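You operate a simulated robot arm through the tools that you are given. There is no shell and no other tool. Be economical: measure what you need, move in short steps, check, and stop when the job is done.

You are at the controls of a simulated robot arm. One attempt, no reset.

Task
Tighten both screws and tap the pink block's spine round.
Fine: screws to TIGHT before the first blow, fingers clear of the cheeks; light taps with the rounding hammer, hammer back on its rest. Set down upright: rounding hammer.
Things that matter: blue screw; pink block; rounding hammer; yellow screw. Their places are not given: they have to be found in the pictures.

Only the result counts: the job must be done as asked and must still hold three seconds after the hand-in. Knocking over, shifting, dropping, spilling or breaking anything else fails it.

Robot
A 6-joint arm with a two-finger parallel gripper, fixed in place. Base frame: the origin is at the foot of the arm, x ahead of it, y to its left, z up; the work surface is at about z = 0. Readings come in m, degrees, newtons and seconds.
With the tool pointing down near the work surface it reaches from about 0.14 to 0.58 m from the base axis. Its first joint turns from -66.0 to 66.0 degrees. Payload 2.1 kg.
Tool frame: the origin (TCP) lies between the finger pads and is the grasp point; the fingertips stand 0.03 m ahead of it; z points along the fingers, y is the line along which they close. The gripper opens to 0.094 m. The fingers are 0.028 m wide and 0.01 m thick; the gripper's body (0.05 by 0.096 m) begins 0.055 m behind the TCP.
Orientation is that of the tool frame in the base frame, as a unit quaternion [x, y, z, w]. With the fingers straight down and closing along the base's y, the tool's x points along the base's -x, its y along +y and its z along -z.

Tools
- The arm moves only by the tool apply_moves. Its argument "moves" is a list of rows, each a list of 7 numbers: the turn, a rotation vector about the tool's x, y, z in degrees, then the shift along the tool's x, y, z in mm, then the opening in per cent of the stroke, from 0 (shut) to 100 (fully open). In form: [[wx, wy, wz, dx, dy, dz, fingers], ...]. A call has 1 to 8 rows; each row shifts and turns the commanded pose from where the row before left it, along the tool's axes as they then stand. Rows are played at 5 a second. More than 0.05 m and 8.6 degrees between two rows, or a gripper value outside its range, and nothing of the call is played. A pose out of reach is approached as far as the arm can. The call stops where the force on the tool passes 40 N (or 10 N more than at its start, if that is more) or the arm is blocked; 0.2 s more then pass. The fingers move at their own pace (about 0.072 m/s each) and stop on an object; they squeeze with about 33 N. The grip force told is the motor's: it shows also when the fingers shut on nothing. Time passes only in rows, and 0.2 s behind the last, so rows that do not move let the fingers close. The reply holds the time, the measured pose of the TCP, the force on the tool along the base axes, the opening and the grip force, in the units named above and with some noise, with the torque about the TCP (base axes, N m) and any sound that the robot's microphone picked up.
- Cameras (640 x 400 px; columns grow to the right, rows downward): "scene" is fixed at [0.041, -0.3571, 0.4979]; the picture's right is [0.89, -0.45, 0.00], its down [-0.19, -0.37, -0.91] and it looks along [0.41, 0.81, -0.41] (base axes); focal length 310 px, centre (320, 200). "wrist" rides on the gripper at [0.076, 0.014, -0.102] in the tool frame; the picture's right is [-0.18, 0.98, 0.00], its down [-0.75, -0.14, -0.64] and it looks along [-0.63, -0.12, 0.77] (tool axes); focal length 243 px, centre (320, 200).
- get_image(camera): a new picture of that camera. The clock stands still meanwhile.
- locate(camera, pixels): for up to 12 pixels [column, row] of the newest picture of that camera ("zoom" is the newest enlarged one), the place [x, y, z] in the base frame of the surface seen there, good to about 0.002 m. The clock stands still meanwhile.
- enlarge(camera, box): a new picture of the part [left, top, right, bottom] of that camera's present view, enlarged. The clock stands still meanwhile.
- job_done(): hands the job in; it is judged then, once.

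Keep the steps short. Do not move on a guess: measure, check each grasp and each placing, and mend mistakes. In all there are 80 turns and 34 pictures (those below and enlarged ones count). Leave the gripper open and the arm clear of the work at the hand-in unless told otherwise, and finish with a single line.

The tools are called after ">>>" as a command line: name --pt "numbers of a row" for each row, then --argument value for the rest, lists and objects as JSON in quotes. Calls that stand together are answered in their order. apply_moves: Moves the arm, as the interface text tells. Its arguments: {"type":"object","properties":{"moves":{"type":"array","items":{"type":"array","items":{"type":"number"}}}},"required":["moves"]} The other tools are called the same way: get_image (camera) takes a picture; locate (camera, pixels) gives the place of the surface under pixels of a picture; enlarge (camera, box) takes an enlarged picture of a part of a camera's view; job_done () hands the job in.

At the start:

```text
time_s: 0.0
tcp_pos: [0.2713, 0.0274, 0.3074]
ee_rot: [0.0, 1.0, 0.0, 0.0]
ft_force: [0.4, 0.1, 0.3]
moment: [0.01, -0.02, -0.02]
finger_gap: 0.094
finger_force: 0.1
```

scene: 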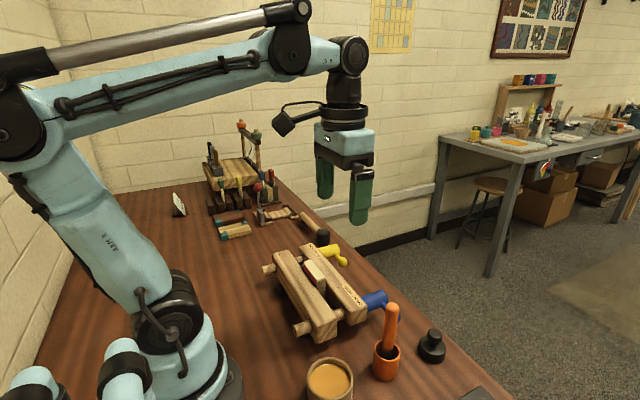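
wrist: 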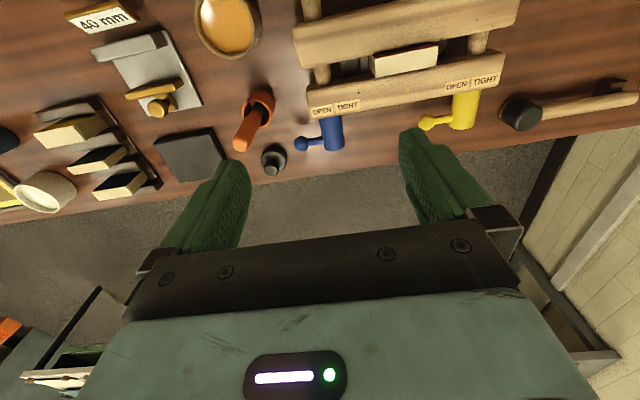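

I see a lying press with a blue and a yellow screw handle, each with OPEN/TIGHT marks. There are several hammer-like tools. I'll enlarge both views to look closer.

>>> enlarge --camera "scene" --box '[240, 220, 480, 400]'

>>> enlarge --camera "wrist" --box '[220, 0, 640, 200]'

```text
2.22 times, centred on (360, 310) of scene
```

zoom: 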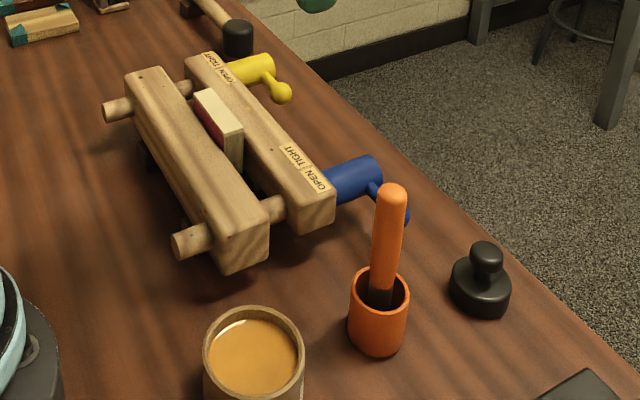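

```text
1.52 times, centred on (430, 100) of wrist
```

zoom: 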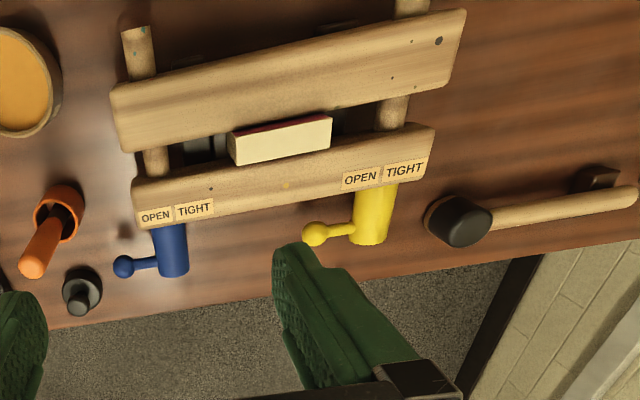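

Now measure the screws, the block and the black-headed hammer.

>>> locate --camera "zoom" --pixels '[[123, 266], [146, 263], [172, 235], [172, 272], [315, 233], [340, 229], [374, 195], [370, 240], [236, 150], [328, 130], [462, 218], [560, 207]]'

>>> locate --camera "wrist" --pixels '[[634, 98], [610, 88], [520, 110], [512, 100], [270, 160], [245, 135], [310, 112], [505, 80], [500, 60], [300, 40], [515, 15], [310, 70]]'

```text
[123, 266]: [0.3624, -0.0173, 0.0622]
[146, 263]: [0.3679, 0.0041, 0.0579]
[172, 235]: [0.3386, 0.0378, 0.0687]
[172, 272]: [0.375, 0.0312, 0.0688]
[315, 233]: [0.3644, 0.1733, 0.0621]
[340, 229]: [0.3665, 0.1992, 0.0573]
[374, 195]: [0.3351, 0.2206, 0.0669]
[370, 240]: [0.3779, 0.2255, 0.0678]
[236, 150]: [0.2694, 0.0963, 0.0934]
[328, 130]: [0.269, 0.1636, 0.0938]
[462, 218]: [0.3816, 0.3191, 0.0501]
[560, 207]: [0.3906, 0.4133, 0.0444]
```

```text
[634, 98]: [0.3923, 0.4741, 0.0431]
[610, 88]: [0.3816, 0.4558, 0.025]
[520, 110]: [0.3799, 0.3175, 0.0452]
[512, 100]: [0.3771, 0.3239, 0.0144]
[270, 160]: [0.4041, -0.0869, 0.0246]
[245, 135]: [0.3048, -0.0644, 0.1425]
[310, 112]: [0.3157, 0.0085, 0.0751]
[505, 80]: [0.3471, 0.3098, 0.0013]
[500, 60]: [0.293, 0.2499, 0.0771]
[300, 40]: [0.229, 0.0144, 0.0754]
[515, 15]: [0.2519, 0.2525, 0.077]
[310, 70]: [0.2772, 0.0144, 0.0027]
```

Next I check the background cluster for other hammers and look at the hammer and its rest up close.

>>> enlarge --camera "scene" --box '[160, 110, 360, 270]'

>>> enlarge --camera "wrist" --box '[480, 60, 640, 160]'

```text
2.50 times, centred on (260, 190) of scene
```

zoom: 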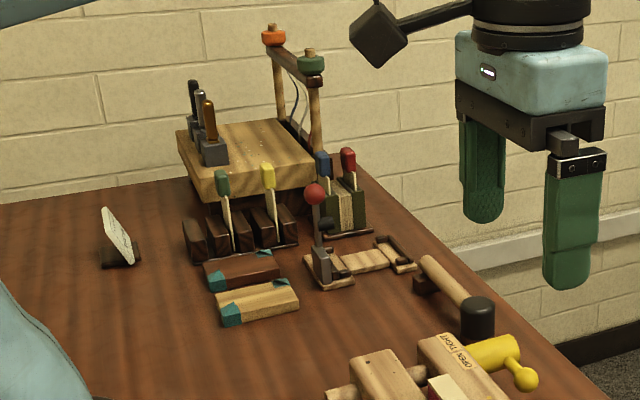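

```text
4.00 times, centred on (560, 110) of wrist
```

zoom: 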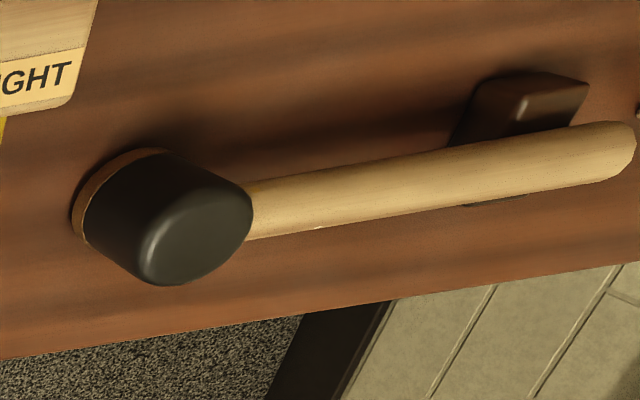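

The black-headed hammer at y≈0.32 to 0.47 stands on its face with the handle propped on a rest. Both levers point to OPEN (−y) and must swing over the top to TIGHT (+y). I'll turn the gripper −90° about tool z so the fingers close along x. That suits both the lever balls and the hammer handle.

>>> apply_moves --pt "0 0 -8.4 0 0 0 100" --pt "0 0 -8.4 0 0 0 100" --pt "0 0 -8.4 0 0 0 100" --pt "0 0 -8.4 0 0 0 100" --pt "0 0 -8.4 0 0 0 100" --pt "0 0 -8.4 0 0 0 100" --pt "0 0 -8.4 0 0 0 100" --pt "0 0 -8.4 0 0 0 100"

>>> apply_moves --pt "0 0 -8.4 0 0 0 100" --pt "0 0 -8.4 0 0 0 100" --pt "0 0 -6.0 0 0 0 100" --pt "0 0 0 22 -48 0 100" --pt "0 0 0 22 -46 0 100" --pt "0 0 0 0 0 45 100" --pt "0 0 0 0 0 45 100" --pt "0 0 0 0 0 45 100"

>>> get_image --camera "wrist"

```text
time_s: 1.8
tcp_pos: [0.2699, 0.0285, 0.3078]
ee_rot: [-0.555, 0.832, 0.0, 0.0]
ft_force: [1.2, -0.6, 0.4]
moment: [-0.02, 0.02, -0.05]
finger_gap: 0.094
finger_force: 0.0
```

```text
refused: row 4 steps farther than a row can; nothing moved
```

```text
27 pictures are left
```

wrist: 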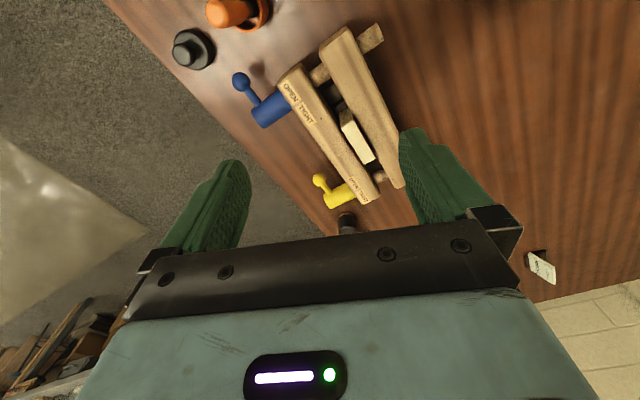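

One step was too long, so nothing played. I'll finish the turn and approach in smaller steps.

>>> apply_moves --pt "0 0 -8.4 0 0 0 100" --pt "0 0 -8.4 0 0 0 100" --pt "0 0 -6.0 0 0 0 100" --pt "0 0 0 15 -32 0 100" --pt "0 0 0 15 -32 0 100" --pt "0 0 0 15 -32 0 100" --pt "0 0 0 0 0 45 100" --pt "0 0 0 0 0 45 100"

>>> get_image --camera "wrist"

```text
time_s: 3.6
tcp_pos: [0.3656, -0.0178, 0.2179]
ee_rot: [-0.707, 0.707, -0.001, 0.0]
ft_force: [-0.3, 1.2, -0.4]
moment: [0.0, 0.01, 0.02]
finger_gap: 0.0938
finger_force: 0.0
```

```text
26 pictures are left
```

wrist: 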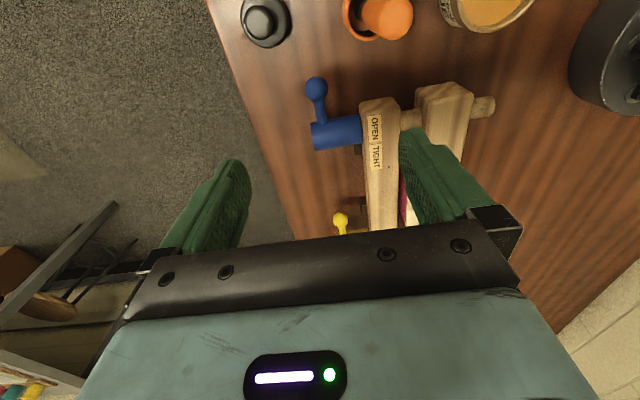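

Now locate the ball, lever, barrel and cheek edges from this closer view.

>>> locate --camera "wrist" --pixels '[[316, 86], [308, 86], [326, 86], [316, 78], [319, 110], [340, 130], [318, 135], [364, 135], [340, 118], [365, 110], [395, 120], [430, 95]]'

```text
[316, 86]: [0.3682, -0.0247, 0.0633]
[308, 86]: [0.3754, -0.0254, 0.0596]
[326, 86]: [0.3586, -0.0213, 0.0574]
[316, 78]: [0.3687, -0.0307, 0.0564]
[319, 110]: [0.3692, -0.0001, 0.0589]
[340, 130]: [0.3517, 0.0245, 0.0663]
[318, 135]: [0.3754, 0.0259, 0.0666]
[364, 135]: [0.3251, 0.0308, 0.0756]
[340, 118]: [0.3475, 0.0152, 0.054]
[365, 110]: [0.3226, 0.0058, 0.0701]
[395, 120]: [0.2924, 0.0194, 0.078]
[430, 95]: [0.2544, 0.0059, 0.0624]
```

Ball centre is about (0.367, −0.021, 0.052), and the screw axis is at y≈0.031, z≈0.05. I'll narrow the fingers to 40% and go down over the ball.

>>> apply_moves --pt "0 0 0 3 -1.4 40 40" --pt "0 0 0 0 0 40 40" --pt "0 0 0 0 0 30 40" --pt "0 0 0 0 0 22 40" --pt "0 0 0 0 0 19 40" --pt "0 0 0 0 0 0 40"

>>> get_image --camera "wrist"

```text
time_s: 5.0
tcp_pos: [0.3693, -0.0195, 0.0663]
ee_rot: [-0.707, 0.707, 0.0, -0.001]
ft_force: [-0.4, -0.5, -0.4]
moment: [0.03, -0.02, 0.0]
finger_gap: 0.0373
finger_force: 0.0
```

```text
25 pictures are left
```

wrist: 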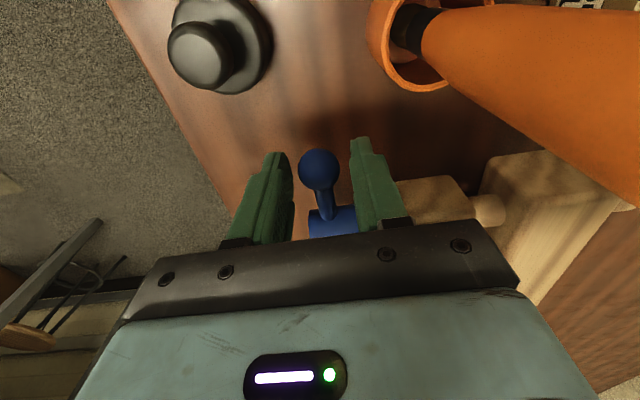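

The ball is centred between the fingers, so I close.

>>> apply_moves --pt "0 0 0 2 0 0 0" --pt "0 0 0 0 0 0 0" --pt "0 0 0 0 0 0 0"

```text
time_s: 5.8
tcp_pos: [0.3687, -0.0212, 0.0661]
ee_rot: [0.708, -0.706, -0.001, -0.002]
ft_force: [4.4, 23.4, -6.3]
moment: [-0.12, -0.09, 0.06]
finger_gap: 0.0243
finger_force: 45.0
```

Grip is on the ball (gap 24 mm) with a radial pull of 23 N from my 2 mm shift. I'll relax that by going back 2 mm and start the arc with the first 20°.

>>> apply_moves --pt "0 0 0 -1.5 0 0 0" --pt "0 0 0 -0.2 0 -4.5 0" --pt "0 0 0 -0.6 0 -4.5 0" --pt "0 0 0 -1.0 0 -4.5 0" --pt "0 0 0 -1.3 0 -4.3 0"

```text
time_s: 7.0
tcp_pos: [0.3675, -0.0178, 0.0832]
ee_rot: [-0.707, 0.708, -0.002, -0.001]
ft_force: [7.7, -17.3, -18.1]
moment: [-1.5, -0.16, -0.05]
finger_gap: 0.0242
finger_force: 45.2
```

Resistance is moderate (about 20 N tangential), so I continue the arc to about 50°.

>>> apply_moves --pt "0 0 0 -1.2 0 -4.2 0" --pt "0 0 0 -2.1 0 -4.0 0" --pt "0 0 0 -2.4 0 -3.8 0" --pt "0 0 0 -2.8 0 -3.6 0" --pt "0 0 0 -3.0 0 -3.4 0" --pt "0 0 0 -3.4 0 -3.0 0"

>>> get_image --camera "wrist"

```text
time_s: 8.4
tcp_pos: [0.3673, -0.0031, 0.1069]
ee_rot: [-0.707, 0.708, -0.003, -0.003]
ft_force: [-4.4, -22.3, -11.6]
moment: [-1.62, 0.14, -0.02]
finger_gap: 0.0243
finger_force: 45.7
```

```text
24 pictures are left
```

wrist: 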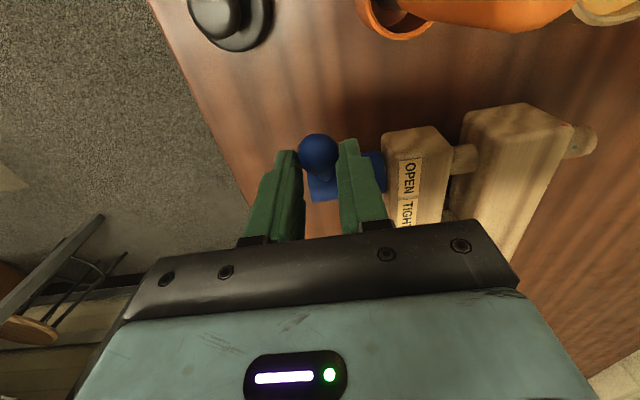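

I'll locate the ball to see whether it stays put in the grip.

>>> locate --camera "wrist" --pixels '[[318, 138], [318, 150], [318, 162], [287, 160], [350, 150], [350, 170]]'

```text
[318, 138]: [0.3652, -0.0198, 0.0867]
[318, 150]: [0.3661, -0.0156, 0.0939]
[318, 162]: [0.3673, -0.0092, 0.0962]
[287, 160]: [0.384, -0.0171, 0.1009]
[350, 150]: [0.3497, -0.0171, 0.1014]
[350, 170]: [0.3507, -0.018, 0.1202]
```

The ball is at about 40° while the hand is at 50°, so it has slipped in the grip. I open slightly, recentre on the ball (y −0.0095, TCP 8 mm above it) and close again.

>>> apply_moves --pt "0 0 0 0 0 0 40" --pt "0 0 0 0 0 0 40" --pt "0 0 0 6.5 0 10 40" --pt "0 0 0 0 0 5 40" --pt "0 0 0 0 0 0 40"

>>> get_image --camera "wrist"

>>> locate --camera "wrist" --pixels '[[318, 150], [318, 160], [318, 170], [318, 180], [318, 190]]'

```text
time_s: 9.6
tcp_pos: [0.3674, -0.0077, 0.0908]
ee_rot: [0.707, -0.707, 0.0, 0.0]
ft_force: [0.3, 0.3, 0.2]
moment: [0.03, -0.04, -0.02]
finger_gap: 0.0375
finger_force: 0.1
```

```text
23 pictures are left
```

wrist: 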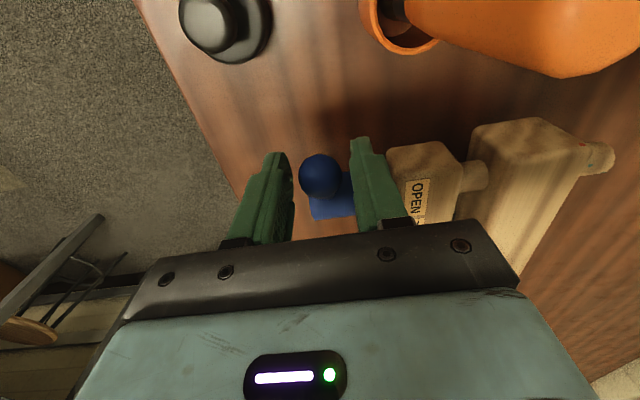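

```text
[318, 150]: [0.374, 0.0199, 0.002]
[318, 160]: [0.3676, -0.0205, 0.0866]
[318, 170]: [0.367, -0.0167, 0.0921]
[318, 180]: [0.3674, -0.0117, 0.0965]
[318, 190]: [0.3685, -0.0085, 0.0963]
```

The lever holds by itself. I close and continue 40°→70°.

>>> apply_moves --pt "0 0 0 2 0 0 0" --pt "0 0 0 0 0 0 0" --pt "0 0 0 -4.2 0 -3.4 0" --pt "0 0 0 -4.3 0 -3.1 0" --pt "0 0 0 -3.7 0 -2.8 0" --pt "0 0 0 -3.8 0 -2.4 0" --pt "0 0 0 -4.1 0 -2.1 0" --pt "0 0 0 -4.2 0 -1.8 0"

>>> apply_moves --pt "0 0 0 -4.4 0 -1.4 0" --pt "0 0 0 -4.5 0 -1.0 0" --pt "0 0 0 -4.6 0 -0.6 0" --pt "0 0 0 -4.6 0 -0.2 0"

>>> get_image --camera "wrist"

>>> locate --camera "wrist" --pixels '[[318, 140], [318, 150], [318, 160], [318, 170], [318, 180], [318, 190]]'

```text
time_s: 11.4
tcp_pos: [0.3685, 0.0109, 0.1077]
ee_rot: [-0.706, 0.708, -0.003, -0.004]
ft_force: [-18.5, -27.3, 3.5]
moment: [-1.43, 0.24, -0.08]
finger_gap: 0.0241
finger_force: 44.7
```

```text
time_s: 12.4
tcp_pos: [0.367, 0.0296, 0.1097]
ee_rot: [-0.707, 0.707, -0.001, -0.004]
ft_force: [-18.4, -25.0, 21.5]
moment: [-1.5, 0.21, -0.12]
finger_gap: 0.0244
finger_force: 44.7
```

```text
22 pictures are left
```

wrist: 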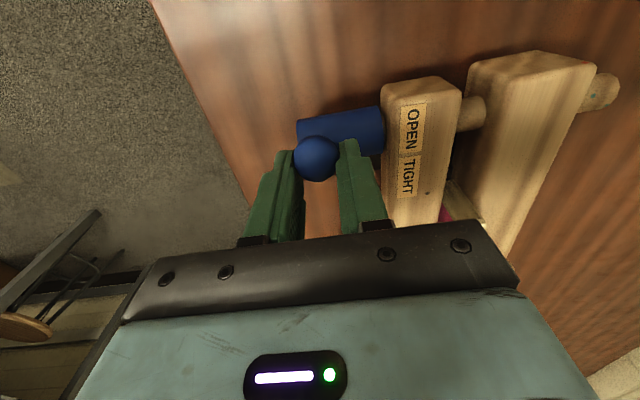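

```text
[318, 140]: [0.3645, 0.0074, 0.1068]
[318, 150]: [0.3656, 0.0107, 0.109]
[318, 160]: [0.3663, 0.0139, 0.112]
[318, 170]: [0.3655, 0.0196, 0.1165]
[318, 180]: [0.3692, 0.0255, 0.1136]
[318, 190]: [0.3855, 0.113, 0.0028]
```

Ball now at about 81° (y≈0.022, z≈0.103). The −18 N x force suggests the screw is drawing in, so I'll also give 1.5 mm toward −x. Regrip centred and continue.

>>> apply_moves --pt "0 0 0 0 0 0 40" --pt "0 0 0 0 0 0 40" --pt "0 0 0 5 1.5 2 40" --pt "0 0 0 0 0 0 40" --pt "0 0 0 0 0 0 0" --pt "0 0 0 0 0 0 0"

```text
time_s: 13.8
tcp_pos: [0.3669, 0.0279, 0.1077]
ee_rot: [-0.707, 0.708, 0.0, 0.001]
ft_force: [1.5, 1.4, -0.9]
moment: [0.09, -0.07, 0.05]
finger_gap: 0.0244
finger_force: 44.4
```

>>> apply_moves --pt "0 0 0 -4.1 0 -0.5 0" --pt "0 0 0 -4.1 0 -0.1 0" --pt "0 0 0 -4.6 0 0.2 0" --pt "0 0 0 -4.5 0 0.6 0" --pt "0 0 0 -4.5 0 1.0 0" --pt "0 0 0 -4.4 0 1.4 0" --pt "0 0 0 -4.2 0 1.8 0" --pt "0 0 0 -4.1 0 2.1 0"

>>> get_image --camera "wrist"

>>> locate --camera "wrist" --pixels '[[318, 140], [318, 150], [318, 160], [318, 170], [318, 180], [318, 190]]'

```text
time_s: 14.8
tcp_pos: [0.3671, 0.0398, 0.1092]
ee_rot: [-0.707, 0.707, -0.004, -0.004]
ft_force: [-1.0, 0.2, 6.5]
moment: [-0.11, -0.1, -0.05]
finger_gap: 0.0244
finger_force: 44.7
stopped in row 4: the force on the tool passed its limit at 42 N (the readings are from after the stop); the commanded pose is now the measured one
```

```text
21 pictures are left
```

wrist: 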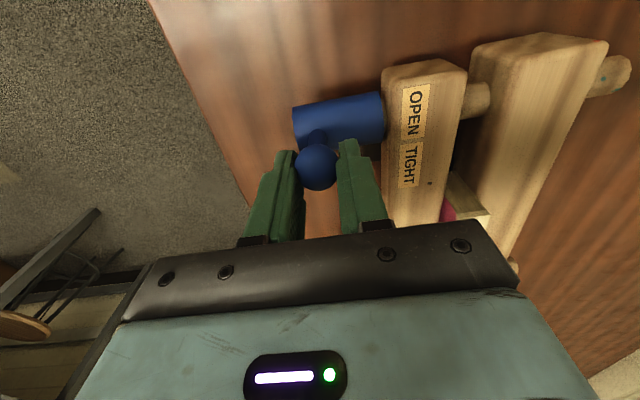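

```text
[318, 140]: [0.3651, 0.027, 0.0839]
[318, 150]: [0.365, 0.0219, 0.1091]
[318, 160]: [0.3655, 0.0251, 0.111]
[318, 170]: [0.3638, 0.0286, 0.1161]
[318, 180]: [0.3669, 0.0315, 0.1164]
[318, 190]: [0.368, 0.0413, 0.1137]
```

Stopped at 42 N with the lever at about 94°. I'll nudge a little further to see whether this is a stop or just rising resistance.

>>> apply_moves --pt "0 0 0 -2 0 0 0" --pt "0 0 0 -2 0 0.2 0" --pt "0 0 0 -1 0 0.2 0"

>>> enlarge --camera "scene" --box '[250, 225, 410, 350]'

```text
time_s: 15.6
tcp_pos: [0.3674, 0.0431, 0.109]
ee_rot: [-0.706, 0.708, -0.007, -0.008]
ft_force: [-8.4, -25.2, 20.0]
moment: [-1.62, 0.01, -0.05]
finger_gap: 0.0249
finger_force: 44.8
```

```text
3.20 times, centred on (330, 288) of scene
```

zoom: 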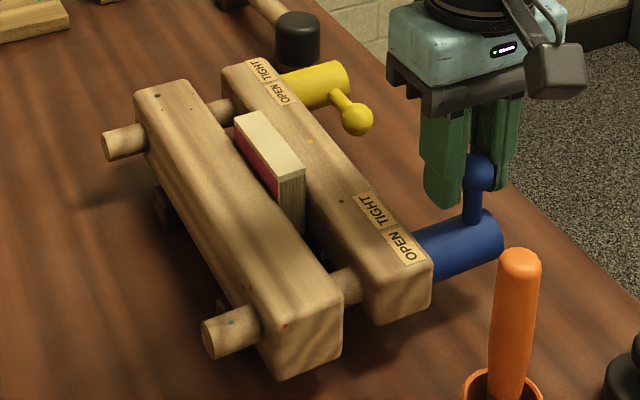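

The resistance is still about 25 N tangential plus 20 N radial, because I'm pressing down, so it's not a hard stop. I relieve upward 1.5 mm and continue.

>>> apply_moves --pt "0 0 0 -1 0 -1.2 0" --pt "0 0 0 -3.5 0 0.0 0" --pt "0 0 0 -3.5 0 0.4 0" --pt "0 0 0 -3.5 0 0.8 0"

```text
time_s: 16.6
tcp_pos: [0.3662, 0.0554, 0.1087]
ee_rot: [-0.707, 0.708, -0.006, -0.007]
ft_force: [-12.2, -21.3, 16.2]
moment: [-1.6, 0.12, -0.04]
finger_gap: 0.0244
finger_force: 44.9
```

Moving fine. Regrip to zero the radial error, then go on.

>>> apply_moves --pt "0 0 0 0 0 0 40" --pt "0 0 0 0 0 0 40" --pt "0 0 0 5 1 2 40" --pt "0 0 0 0 0 0 40"

>>> get_image --camera "wrist"

>>> locate --camera "wrist" --pixels '[[318, 140], [318, 150], [318, 160], [318, 170], [318, 180], [318, 190], [318, 200]]'

```text
time_s: 17.6
tcp_pos: [0.366, 0.0509, 0.1066]
ee_rot: [0.707, -0.707, 0.003, 0.004]
ft_force: [-0.2, 0.3, -0.1]
moment: [0.01, 0.02, 0.02]
finger_gap: 0.038
finger_force: 0.0
```

```text
19 pictures are left
```

wrist: 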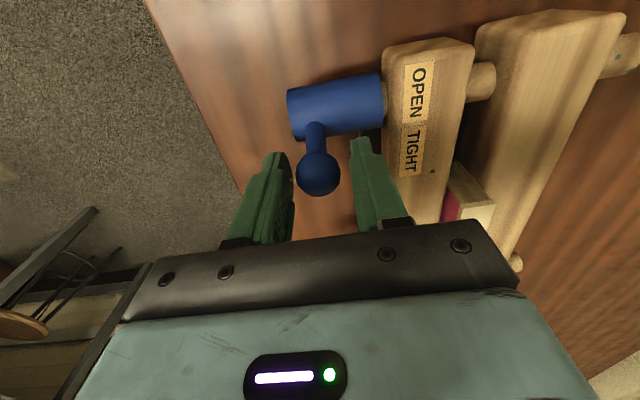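

```text
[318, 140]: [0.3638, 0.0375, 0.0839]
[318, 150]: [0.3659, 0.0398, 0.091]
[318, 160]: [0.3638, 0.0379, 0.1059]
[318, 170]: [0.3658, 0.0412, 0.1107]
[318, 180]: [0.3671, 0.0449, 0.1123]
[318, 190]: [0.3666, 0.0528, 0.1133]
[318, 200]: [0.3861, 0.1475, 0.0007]
```

Ball centre is at about (0.0475, 0.1005), which is 108°. Close and run 108°→140°.

>>> apply_moves --pt "0 0 0 0 0 0 0" --pt "0 0 0 0 0 0 0" --pt "0 0 0 -3.5 0 0.8 0" --pt "0 0 0 -3.4 0 1.2 0" --pt "0 0 0 -3.3 0 1.6 0" --pt "0 0 0 -3.2 0 1.9 0" --pt "0 0 0 -3.0 0 2.1 0" --pt "0 0 0 -2.9 0 2.3 0"

>>> apply_moves --pt "0 0 0 -2.7 0 2.5 0" --pt "0 0 0 -2.5 0 2.7 0" --pt "0 0 0 -2.3 0 2.9 0"

```text
time_s: 19.4
tcp_pos: [0.3658, 0.0703, 0.0978]
ee_rot: [0.708, -0.706, 0.004, 0.006]
ft_force: [-0.9, -14.5, 25.4]
moment: [-1.62, -0.01, -0.01]
finger_gap: 0.0247
finger_force: 44.9
```

```text
time_s: 20.2
tcp_pos: [0.3652, 0.0769, 0.0885]
ee_rot: [-0.706, 0.708, -0.005, -0.005]
ft_force: [-1.1, -11.7, 22.3]
moment: [-1.4, 0.03, -0.03]
finger_gap: 0.0246
finger_force: 45.0
```

>>> apply_moves --pt "0 0 0 -2.4 0 3.4 0" --pt "0 0 0 -2.1 0 3.6 0" --pt "0 0 0 -1.9 0 4.0 0" --pt "0 0 0 -1.5 0 4.2 0" --pt "0 0 0 -1.2 0 4.4 0" --pt "0 0 0 -0.8 0 4.4 0"

>>> enlarge --camera "wrist" --box '[220, 40, 480, 240]'

```text
time_s: 21.6
tcp_pos: [0.3654, 0.0873, 0.0639]
ee_rot: [-0.707, 0.707, -0.004, -0.006]
ft_force: [-15.2, -14.3, 23.9]
moment: [-1.49, 0.04, -0.05]
finger_gap: 0.0245
finger_force: 44.8
```

```text
2.00 times, centred on (350, 140) of wrist
```

zoom: 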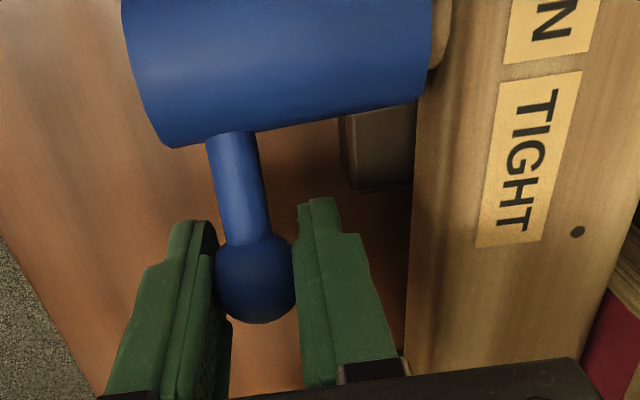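

Ball is still higher than horizontal. I press on down gently, watching for a stop.

>>> apply_moves --pt "0 0 0 0.3 0.8 3.5 0" --pt "0 0 0 0 0 3.5 0" --pt "0 0 0 0 0 3.0 0" --pt "0 0 0 0 0 2.0 0"

>>> locate --camera "wrist" --pixels '[[347, 160], [347, 170], [347, 180], [347, 190]]'

```text
time_s: 22.4
tcp_pos: [0.3645, 0.0865, 0.0549]
ee_rot: [-0.707, 0.707, -0.004, -0.005]
ft_force: [-1.3, -2.0, 8.6]
moment: [0.51, -0.02, 0.08]
finger_gap: 0.0245
finger_force: 44.8
stopped in row 3: the force on the tool passed its limit at 45 N (the readings are from after the stop); the commanded pose is now the measured one
```

```text
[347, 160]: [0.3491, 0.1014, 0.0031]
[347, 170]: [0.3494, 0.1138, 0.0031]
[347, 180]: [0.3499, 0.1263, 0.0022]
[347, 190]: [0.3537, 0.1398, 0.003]
```

It hit a stop at 45 N. I'll release the ball, lift off and look.

>>> apply_moves --pt "0 0 0 0 0 0 40" --pt "0 0 0 0 0 0 40" --pt "0 0 0 0 0 -30 40" --pt "0 0 0 0 0 -40 40" --pt "0 0 0 0 0 0 40"

>>> get_image --camera "wrist"

```text
time_s: 23.6
tcp_pos: [0.364, 0.0889, 0.1247]
ee_rot: [0.707, -0.707, 0.004, 0.005]
ft_force: [0.1, 0.6, 0.4]
moment: [-0.02, -0.02, 0.01]
finger_gap: 0.0377
finger_force: 0.0
```

```text
17 pictures are left
```

wrist: 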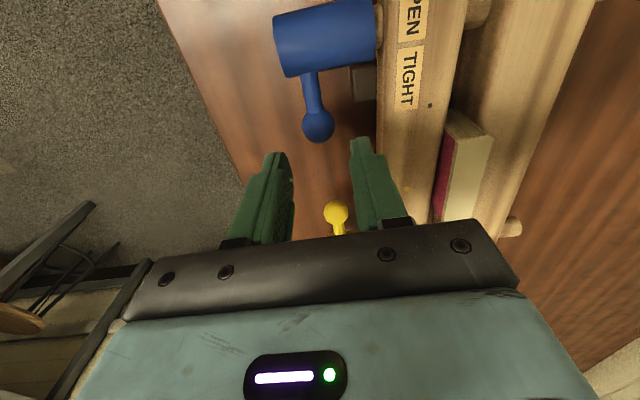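

>>> locate --camera "wrist" --pixels '[[316, 117], [316, 125], [316, 133], [310, 90], [322, 45], [336, 205], [336, 212], [336, 220], [330, 10], [300, 70]]'

```text
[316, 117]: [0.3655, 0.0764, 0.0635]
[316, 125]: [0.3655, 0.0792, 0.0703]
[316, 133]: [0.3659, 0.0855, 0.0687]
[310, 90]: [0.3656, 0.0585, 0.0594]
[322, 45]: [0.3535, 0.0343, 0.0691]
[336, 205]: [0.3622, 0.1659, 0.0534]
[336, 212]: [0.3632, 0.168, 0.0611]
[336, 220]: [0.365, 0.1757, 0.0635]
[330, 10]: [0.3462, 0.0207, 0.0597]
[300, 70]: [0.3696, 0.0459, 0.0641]
```

Blue ball is at about (0.0845, 0.058), roughly 171°. To be sure it's at its stop, I shut the fingers and press straight down on the ball with the tips.

>>> apply_moves --pt "0 0 0 2 -2 0 0" --pt "0 0 0 0 0 0 0" --pt "0 0 0 0 0 15 0" --pt "0 0 0 0 0 5 0" --pt "0 0 0 0 0 3 0" --pt "0 0 0 0 0 2 0" --pt "0 0 0 0 0 2 0" --pt "0 0 0 0 0 2 0"

```text
time_s: 25.4
tcp_pos: [0.3659, 0.0856, 0.0962]
ee_rot: [-0.707, 0.707, -0.004, -0.004]
ft_force: [0.3, -0.1, 5.9]
moment: [0.0, -0.02, -0.05]
finger_gap: 0.0
finger_force: 33.5
```

>>> apply_moves --pt "0 0 0 0 0 2 0" --pt "0 0 0 0 0 2 0" --pt "0 0 0 0 0 2 0" --pt "0 0 0 0 0 2 0" --pt "0 0 0 0 0 2 0"

```text
time_s: 25.9
tcp_pos: [0.3653, 0.0865, 0.0954]
ee_rot: [0.707, -0.707, 0.003, 0.005]
ft_force: [-0.6, -1.2, 24.2]
moment: [-0.1, 0.05, 0.12]
finger_gap: 0.0
finger_force: 33.0
stopped in row 2: the force on the tool passed its limit at 46 N (the readings are from after the stop); the commanded pose is now the measured one
```

Solid stop, so blue is TIGHT. I lift and go to the yellow screw.

>>> apply_moves --pt "0 0 0 0 0 -45 0" --pt "0 0 0 -40 0 0 40" --pt "0 0 0 -44 0 0 40" --pt "0 0 0 0 0 0 40"

>>> get_image --camera "wrist"

```text
time_s: 26.9
tcp_pos: [0.3671, 0.1704, 0.1388]
ee_rot: [-0.706, 0.708, -0.002, -0.005]
ft_force: [-0.3, -0.6, -0.4]
moment: [0.01, -0.01, 0.03]
finger_gap: 0.0376
finger_force: 0.1
```

```text
16 pictures are left
```

wrist: 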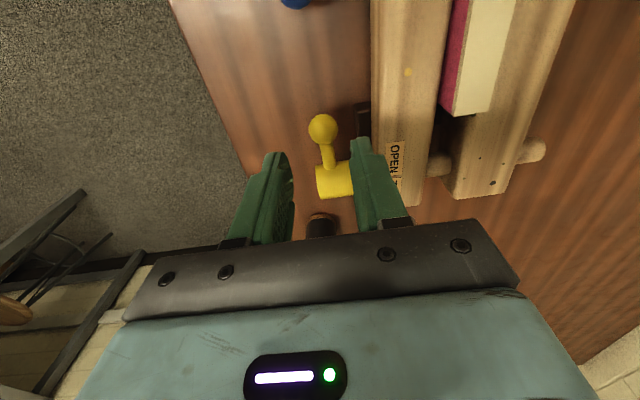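

>>> locate --camera "wrist" --pixels '[[323, 116], [323, 124], [323, 132], [312, 128], [334, 128], [328, 155], [335, 165], [335, 180], [335, 195], [400, 60], [445, 60], [470, 60]]'

```text
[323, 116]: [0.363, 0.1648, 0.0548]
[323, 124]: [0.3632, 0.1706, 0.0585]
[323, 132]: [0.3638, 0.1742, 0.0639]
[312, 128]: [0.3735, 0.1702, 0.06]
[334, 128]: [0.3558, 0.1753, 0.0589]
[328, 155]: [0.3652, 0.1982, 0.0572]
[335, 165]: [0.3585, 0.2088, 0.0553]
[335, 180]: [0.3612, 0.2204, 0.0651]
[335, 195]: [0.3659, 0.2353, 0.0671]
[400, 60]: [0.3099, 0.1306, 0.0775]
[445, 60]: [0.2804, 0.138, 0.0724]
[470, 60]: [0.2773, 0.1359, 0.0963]
```

Ball centre is about (0.364, 0.175, 0.051), axis y≈0.227. Descend over it.

>>> apply_moves --pt "0 0 0 -3 2.5 30 40" --pt "0 0 0 0 0 30 40" --pt "0 0 0 0 0 15 40" --pt "0 0 0 0 0 0 40"

>>> apply_moves --pt "0 0 0 0 0 0 0" --pt "0 0 0 0 0 0 0" --pt "0 0 0 0 0 0 0"

```text
time_s: 27.9
tcp_pos: [0.3632, 0.1726, 0.063]
ee_rot: [0.708, -0.706, 0.003, 0.005]
ft_force: [0.3, -0.5, -0.5]
moment: [0.02, -0.03, 0.0]
finger_gap: 0.0375
finger_force: 0.1
```

```text
time_s: 28.7
tcp_pos: [0.3635, 0.1724, 0.0638]
ee_rot: [-0.706, 0.708, -0.005, -0.002]
ft_force: [29.2, 3.1, -10.3]
moment: [-0.49, -0.2, -0.11]
finger_gap: 0.024
finger_force: 44.9
```

Gripped (gap 24 mm). I relieve the 29 N in x by 1.5 mm and start the arc.

>>> apply_moves --pt "0 0 0 0 -1.5 0 0" --pt "0 0 0 -0.2 0 -4.6 0" --pt "0 0 0 -0.6 0 -4.5 0" --pt "0 0 0 -0.8 0 -4.5 0" --pt "0 0 0 -1.2 0 -4.4 0" --pt "0 0 0 -1.6 0 -4.2 0" --pt "0 0 0 -2.0 0 -4.1 0" --pt "0 0 0 -2.3 0 -3.85 0"

>>> apply_moves --pt "0 0 0 -2.7 0 -3.7 0" --pt "0 0 0 -3.0 0 -3.5 0" --pt "0 0 0 -3.4 0 -3.2 0"

>>> get_image --camera "wrist"

>>> locate --camera "wrist" --pixels '[[320, 130], [320, 140], [320, 150], [320, 160], [320, 170]]'

```text
time_s: 30.5
tcp_pos: [0.3643, 0.179, 0.0954]
ee_rot: [-0.706, 0.708, -0.005, -0.009]
ft_force: [0.0, -16.2, -16.8]
moment: [-1.54, 0.06, 0.02]
finger_gap: 0.0244
finger_force: 45.4
```

```text
time_s: 31.3
tcp_pos: [0.3643, 0.1891, 0.1041]
ee_rot: [-0.707, 0.707, -0.006, -0.009]
ft_force: [-5.1, -24.3, -8.1]
moment: [-1.61, 0.1, 0.03]
finger_gap: 0.0243
finger_force: 44.7
```

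```text
15 pictures are left
```

wrist: 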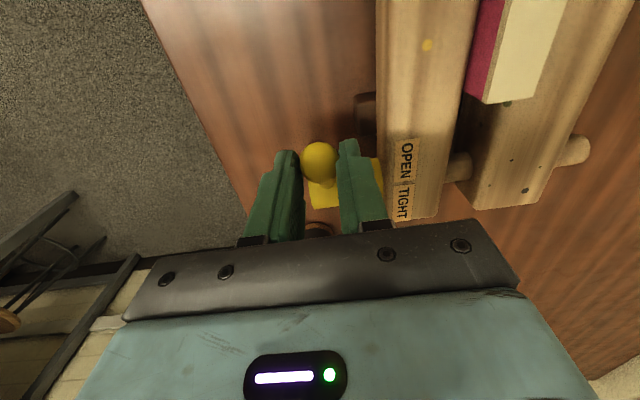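

```text
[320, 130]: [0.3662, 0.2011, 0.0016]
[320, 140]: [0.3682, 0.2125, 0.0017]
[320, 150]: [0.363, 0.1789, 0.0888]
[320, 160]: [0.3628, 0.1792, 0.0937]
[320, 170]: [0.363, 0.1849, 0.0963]
```

Ball is at about 39°. Regrip centred (down 12 mm, −y 2 mm) and run on toward 80°.

>>> apply_moves --pt "0 0 0 0 0 0 40" --pt "0 0 0 0 0 0 40" --pt "0 0 0 2 0 6 40" --pt "0 0 0 0 0 6 40" --pt "0 0 0 0 0 0 40" --pt "0 0 0 0 0 0 0" --pt "0 0 0 0 0 0 0"

>>> apply_moves --pt "0 0 0 -2.6 0 -3.4 0" --pt "0 0 0 -3.4 0 -3.2 0" --pt "0 0 0 -3.6 0 -2.9 0" --pt "0 0 0 -3.8 0 -2.6 0" --pt "0 0 0 -4.0 0 -2.2 0" --pt "0 0 0 -4.1 0 -1.9 0" --pt "0 0 0 -4.2 0 -1.6 0" --pt "0 0 0 -4.3 0 -1.2 0"

```text
time_s: 32.9
tcp_pos: [0.3639, 0.1884, 0.0934]
ee_rot: [-0.707, 0.708, -0.002, -0.006]
ft_force: [-9.6, -1.7, -0.5]
moment: [0.02, 0.11, -0.01]
finger_gap: 0.024
finger_force: 45.1
```

```text
time_s: 34.7
tcp_pos: [0.3647, 0.2187, 0.112]
ee_rot: [-0.707, 0.708, -0.003, -0.01]
ft_force: [-16.3, -26.0, 5.1]
moment: [-1.52, 0.3, -0.05]
finger_gap: 0.0241
finger_force: 44.7
```

>>> apply_moves --pt "0 0 0 -4.4 0.7 -0.9 0" --pt "0 0 0 -4.5 0.5 -0.6 0" --pt "0 0 0 -4.6 0 -0.5 0"

>>> apply_moves --pt "0 0 0 0 0 0 40" --pt "0 0 0 0 0 0 40" --pt "0 0 0 5 1.0 3 40" --pt "0 0 0 0 0 0 40"

>>> get_image --camera "wrist"

>>> locate --camera "wrist" --pixels '[[320, 140], [320, 150], [320, 160], [320, 170], [320, 180], [320, 190]]'

```text
time_s: 35.5
tcp_pos: [0.3632, 0.2311, 0.1133]
ee_rot: [-0.707, 0.708, -0.004, -0.009]
ft_force: [-9.8, -24.0, 3.0]
moment: [-1.51, 0.15, -0.1]
finger_gap: 0.0245
finger_force: 44.8
```

```text
time_s: 36.5
tcp_pos: [0.3622, 0.2257, 0.1108]
ee_rot: [0.707, -0.707, 0.003, 0.005]
ft_force: [0.0, 0.4, 0.7]
moment: [0.02, -0.04, 0.02]
finger_gap: 0.0375
finger_force: 0.0
```

```text
14 pictures are left
```

wrist: 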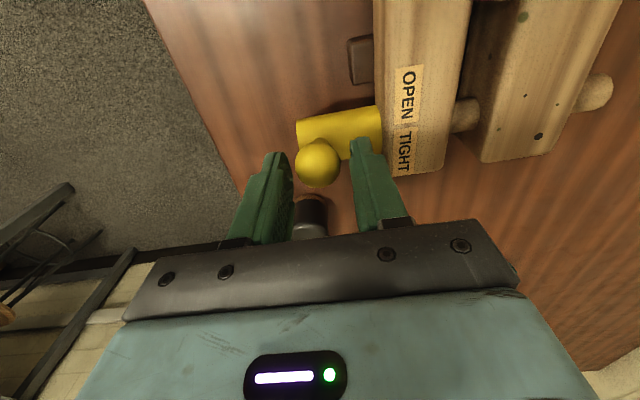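

```text
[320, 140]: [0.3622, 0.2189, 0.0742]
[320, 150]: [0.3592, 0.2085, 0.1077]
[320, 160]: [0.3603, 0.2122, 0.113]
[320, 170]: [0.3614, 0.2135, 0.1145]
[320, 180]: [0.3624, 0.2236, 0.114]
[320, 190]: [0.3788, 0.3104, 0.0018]
```

Ball is at about 83°. Close and continue to about 120°. I'll keep clear of the hammer head (y≥0.30, z≤0.05).

>>> apply_moves --pt "0 0 0 0 0 0 0" --pt "0 0 0 0 0 0 0" --pt "0 0 0 -4.2 0 -0.5 0" --pt "0 0 0 -4.2 0 -0.2 0" --pt "0 0 0 -4.2 0 0 0" --pt "0 0 0 -4.2 0 0.3 0" --pt "0 0 0 -4.1 0 0.6 0" --pt "0 0 0 -4.1 0 0.9 0"

>>> apply_moves --pt "0 0 0 0 0 0 40" --pt "0 0 0 0 0 0 40" --pt "0 0 0 5 0.5 2 40" --pt "0 0 0 0 0 0 40" --pt "0 0 0 0 0 0 0" --pt "0 0 0 0 0 0 0"

```text
time_s: 37.8
tcp_pos: [0.3634, 0.2404, 0.1106]
ee_rot: [-0.707, 0.707, -0.005, -0.009]
ft_force: [-1.9, -0.8, 4.8]
moment: [-0.07, -0.02, 0.08]
finger_gap: 0.0246
finger_force: 45.0
stopped in row 6: the force on the tool passed its limit at 42 N (the readings are from after the stop); the commanded pose is now the measured one
```

```text
time_s: 39.2
tcp_pos: [0.3634, 0.2349, 0.1091]
ee_rot: [-0.706, 0.708, -0.005, -0.008]
ft_force: [3.1, 0.7, -2.9]
moment: [0.02, -0.05, 0.0]
finger_gap: 0.0244
finger_force: 45.1
```

As with blue, there was a brief spike near the top. It's regripped with low forces now, so I continue in smaller steps.

>>> apply_moves --pt "0 0 0 -3 0 -0.4 0" --pt "0 0 0 -3 0 -0.2 0" --pt "0 0 0 -3 0 -0.2 0" --pt "0 0 0 -3 0 0.1 0" --pt "0 0 0 -3 0 0.4 0" --pt "0 0 0 -3 0 0.6 0"

>>> apply_moves --pt "0 0 0 -3 0 0.8 0" --pt "0 0 0 -3 0 1.0 0"

>>> get_image --camera "wrist"

>>> locate --camera "wrist" --pixels '[[320, 140], [320, 150], [320, 160], [320, 170], [320, 180], [320, 190]]'

```text
time_s: 40.6
tcp_pos: [0.3629, 0.2521, 0.1088]
ee_rot: [-0.706, 0.708, -0.008, -0.012]
ft_force: [-0.5, -24.2, -4.4]
moment: [-1.27, -0.01, -0.01]
finger_gap: 0.0244
finger_force: 44.5
```

```text
time_s: 41.2
tcp_pos: [0.363, 0.2572, 0.1064]
ee_rot: [-0.707, 0.707, -0.008, -0.01]
ft_force: [0.0, -19.0, 15.6]
moment: [-1.57, -0.02, 0.01]
finger_gap: 0.0246
finger_force: 44.7
```

```text
13 pictures are left
```

wrist: 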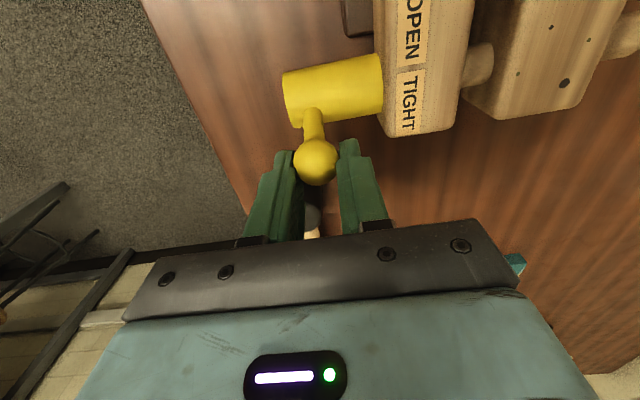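

```text
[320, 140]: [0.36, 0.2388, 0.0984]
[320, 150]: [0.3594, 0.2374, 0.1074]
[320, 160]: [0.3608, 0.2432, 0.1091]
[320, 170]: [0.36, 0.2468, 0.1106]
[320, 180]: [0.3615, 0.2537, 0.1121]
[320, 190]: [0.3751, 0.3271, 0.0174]
```

Ball is at about 115°. Continue to about 145°.

>>> apply_moves --pt "0 0 0 -2.5 0 0.8 0" --pt "0 0 0 -2.4 0 1.3 0" --pt "0 0 0 -2.3 0 1.5 0" --pt "0 0 0 -2.3 0 1.6 0" --pt "0 0 0 -2.1 0 1.8 0" --pt "0 0 0 -2.1 0 1.8 0" --pt "0 0 0 -1.9 0 2.0 0" --pt "0 0 0 -1.9 0 2.0 0"

>>> apply_moves --pt "0 0 0 -1.7 0 2.2 0" --pt "0 0 0 -1.6 0 2.3 0" --pt "0 0 0 -1.5 0 2.4 0"

```text
time_s: 42.4
tcp_pos: [0.3634, 0.2699, 0.1003]
ee_rot: [0.707, -0.707, 0.004, 0.008]
ft_force: [1.0, 0.6, 3.8]
moment: [-0.11, -0.01, -0.04]
finger_gap: 0.0247
finger_force: 44.9
stopped in row 5: the force on the tool passed its limit at 40 N (the readings are from after the stop); the commanded pose is now the measured one
```

```text
time_s: 42.9
tcp_pos: [0.3625, 0.2708, 0.1004]
ee_rot: [-0.707, 0.708, -0.006, -0.01]
ft_force: [0.8, 0.7, 4.2]
moment: [-0.18, -0.03, -0.07]
finger_gap: 0.0247
finger_force: 45.0
stopped in row 2: the force on the tool passed its limit at 46 N (the readings are from after the stop); the commanded pose is now the measured one
```

Stopped at the limit. I regrip to clear the radial error, and look.

>>> apply_moves --pt "0 0 0 0 0 0 40" --pt "0 0 0 0 0 0 40" --pt "0 0 0 3 0 -2 40" --pt "0 0 0 0 0 0 40"

>>> get_image --camera "wrist"

>>> locate --camera "wrist" --pixels '[[320, 140], [320, 150], [320, 160], [320, 170], [320, 180], [320, 190]]'

```text
time_s: 43.9
tcp_pos: [0.3634, 0.2665, 0.1019]
ee_rot: [-0.706, 0.708, -0.007, -0.011]
ft_force: [-0.4, 0.1, 0.1]
moment: [0.0, 0.0, -0.01]
finger_gap: 0.0375
finger_force: 0.1
```

```text
12 pictures are left
```

wrist: 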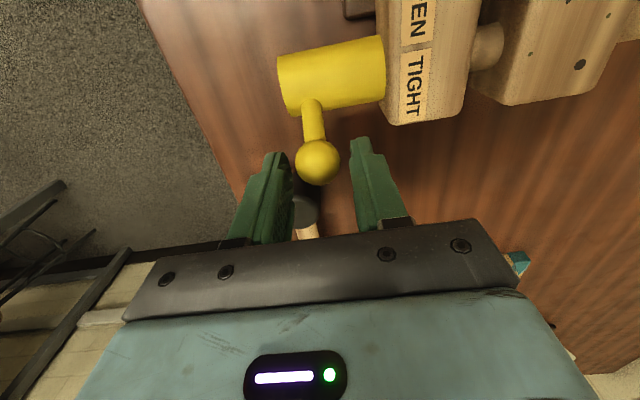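

```text
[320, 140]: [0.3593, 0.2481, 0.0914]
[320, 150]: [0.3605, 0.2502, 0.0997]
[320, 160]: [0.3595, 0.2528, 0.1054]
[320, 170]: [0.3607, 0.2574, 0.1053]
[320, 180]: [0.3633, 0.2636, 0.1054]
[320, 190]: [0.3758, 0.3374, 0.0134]
```

Ball is at about 128°. Close and move on in small steps.

>>> apply_moves --pt "0 0 0 0 0 0 0" --pt "0 0 0 0 0 0 0" --pt "0 0 0 -2.0 0 1.2 0" --pt "0 0 0 -2.0 0 1.5 0" --pt "0 0 0 -2.0 0 1.7 0" --pt "0 0 0 -1.8 0 1.9 0" --pt "0 0 0 -1.7 0 2.0 0" --pt "0 0 0 -1.6 0 2.2 0"

```text
time_s: 45.7
tcp_pos: [0.3622, 0.2792, 0.091]
ee_rot: [0.707, -0.707, 0.006, 0.01]
ft_force: [-3.6, -5.0, 29.1]
moment: [-1.68, 0.02, -0.05]
finger_gap: 0.0244
finger_force: 44.8
```

Good. Two more small steps, then I'll open, lift and press the ball down from above with shut fingertips, so the fingers stay above the hammer head.

>>> apply_moves --pt "0 0 0 -1.0 0 2.2 0" --pt "0 0 0 -1.0 0 2.2 0"

>>> apply_moves --pt "0 0 0 0 0 0 40" --pt "0 0 0 0 0 0 40" --pt "0 0 0 0 0 -25 40" --pt "0 0 0 6 0 -20 40" --pt "0 0 0 0 0 0 0" --pt "0 0 0 0 0 0 0"

>>> get_image --camera "wrist"

>>> locate --camera "wrist" --pixels '[[318, 120], [318, 130], [318, 140], [318, 150], [318, 160], [320, 100]]'

```text
time_s: 46.3
tcp_pos: [0.3622, 0.2804, 0.0863]
ee_rot: [0.707, -0.707, 0.006, 0.009]
ft_force: [0.0, 0.7, 4.5]
moment: [-0.21, 0.03, 0.06]
finger_gap: 0.0246
finger_force: 45.2
stopped in row 2: the force on the tool passed its limit at 40 N (the readings are from after the stop); the commanded pose is now the measured one
```

```text
time_s: 47.7
tcp_pos: [0.3626, 0.2756, 0.1323]
ee_rot: [0.707, -0.707, 0.005, 0.009]
ft_force: [0.5, 0.7, 0.5]
moment: [0.0, -0.03, -0.01]
finger_gap: 0.0001
finger_force: 33.1
```

```text
11 pictures are left
```

wrist: 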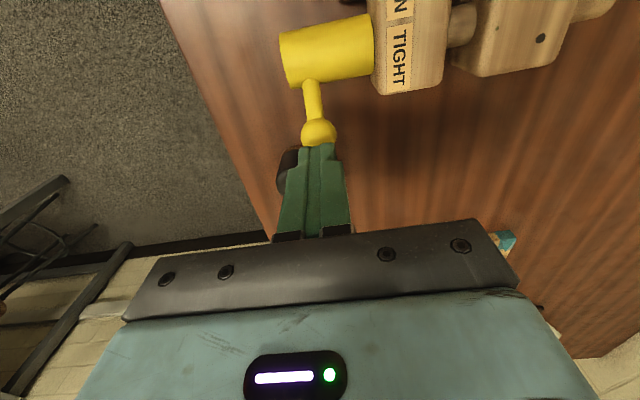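

```text
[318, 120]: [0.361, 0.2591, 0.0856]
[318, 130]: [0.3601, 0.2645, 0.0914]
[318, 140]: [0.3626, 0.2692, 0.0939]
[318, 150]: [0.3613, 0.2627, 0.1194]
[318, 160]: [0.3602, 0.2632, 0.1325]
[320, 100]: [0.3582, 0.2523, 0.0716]
```

Ball is at about 145°, with its top at z≈0.093, just under the shut tips. I press straight down in small steps.

>>> apply_moves --pt "0 0 0 0 0 6 0" --pt "0 0 0 0 0 4 0" --pt "0 0 0 0 0 2.5 0" --pt "0 0 0 0 0 2.5 0" --pt "0 0 0 0 0 2.5 0" --pt "0 0 0 0 0 2.5 0" --pt "0 0 0 0 0 2.5 0" --pt "0 0 0 0 0 2.5 0"

>>> apply_moves --pt "0 0 0 0 0 2.5 0" --pt "0 0 0 0 0 2.5 0" --pt "0 0 0 0 0 2.5 0" --pt "0 0 0 0 0 2.5 0" --pt "0 0 0 0 0 2 0" --pt "0 0 0 0 0 2 0" --pt "0 0 0 0 0 2 0"

```text
time_s: 49.5
tcp_pos: [0.3627, 0.2758, 0.1067]
ee_rot: [0.707, -0.707, 0.006, 0.009]
ft_force: [0.3, 0.9, 1.7]
moment: [0.07, 0.0, 0.0]
finger_gap: 0.0001
finger_force: 32.9
```

```text
time_s: 50.9
tcp_pos: [0.3637, 0.2756, 0.0957]
ee_rot: [0.707, -0.707, 0.006, 0.009]
ft_force: [-0.4, -1.0, 22.3]
moment: [0.06, 0.06, 0.05]
finger_gap: 0.0001
finger_force: 32.6
stopped in row 7: the force on the tool passed its limit at 45 N (the readings are from after the stop); the commanded pose is now the measured one
```

It stopped at the same height as blue (TCP 0.0957), so both screws are at their stops. I lift and move over the hammer handle to measure it.

>>> apply_moves --pt "0 0 0 0 0 -40 30" --pt "0 0 0 0 0 -30 50" --pt "0 0 0 -30 -8 0 50" --pt "0 0 0 -30 -8 0 50" --pt "0 0 0 -10 -6 0 50" --pt "0 0 0 0 0 0 50"

>>> get_image --camera "wrist"

```text
time_s: 52.3
tcp_pos: [0.3851, 0.3473, 0.1632]
ee_rot: [0.708, -0.706, 0.006, 0.009]
ft_force: [0.3, -0.3, 1.1]
moment: [0.0, 0.0, -0.01]
finger_gap: 0.0467
finger_force: 0.0
```

```text
10 pictures are left
```

wrist: 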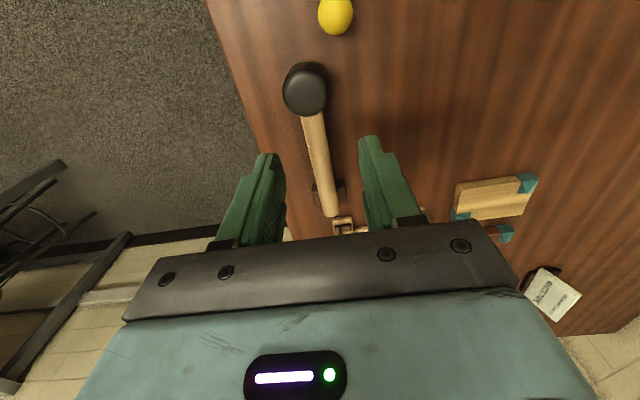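

>>> locate --camera "wrist" --pixels '[[305, 88], [285, 90], [324, 88], [305, 110], [310, 130], [320, 130], [315, 145], [319, 165], [325, 190], [333, 213], [341, 188], [335, 15]]'

```text
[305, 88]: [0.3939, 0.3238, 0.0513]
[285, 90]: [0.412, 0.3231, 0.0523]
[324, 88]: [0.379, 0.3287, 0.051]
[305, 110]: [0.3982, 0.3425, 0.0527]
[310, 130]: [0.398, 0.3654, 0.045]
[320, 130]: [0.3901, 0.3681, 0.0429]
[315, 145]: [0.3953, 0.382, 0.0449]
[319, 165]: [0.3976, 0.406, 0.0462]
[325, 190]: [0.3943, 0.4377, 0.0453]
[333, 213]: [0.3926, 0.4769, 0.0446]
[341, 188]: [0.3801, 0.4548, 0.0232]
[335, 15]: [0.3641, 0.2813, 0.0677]
```

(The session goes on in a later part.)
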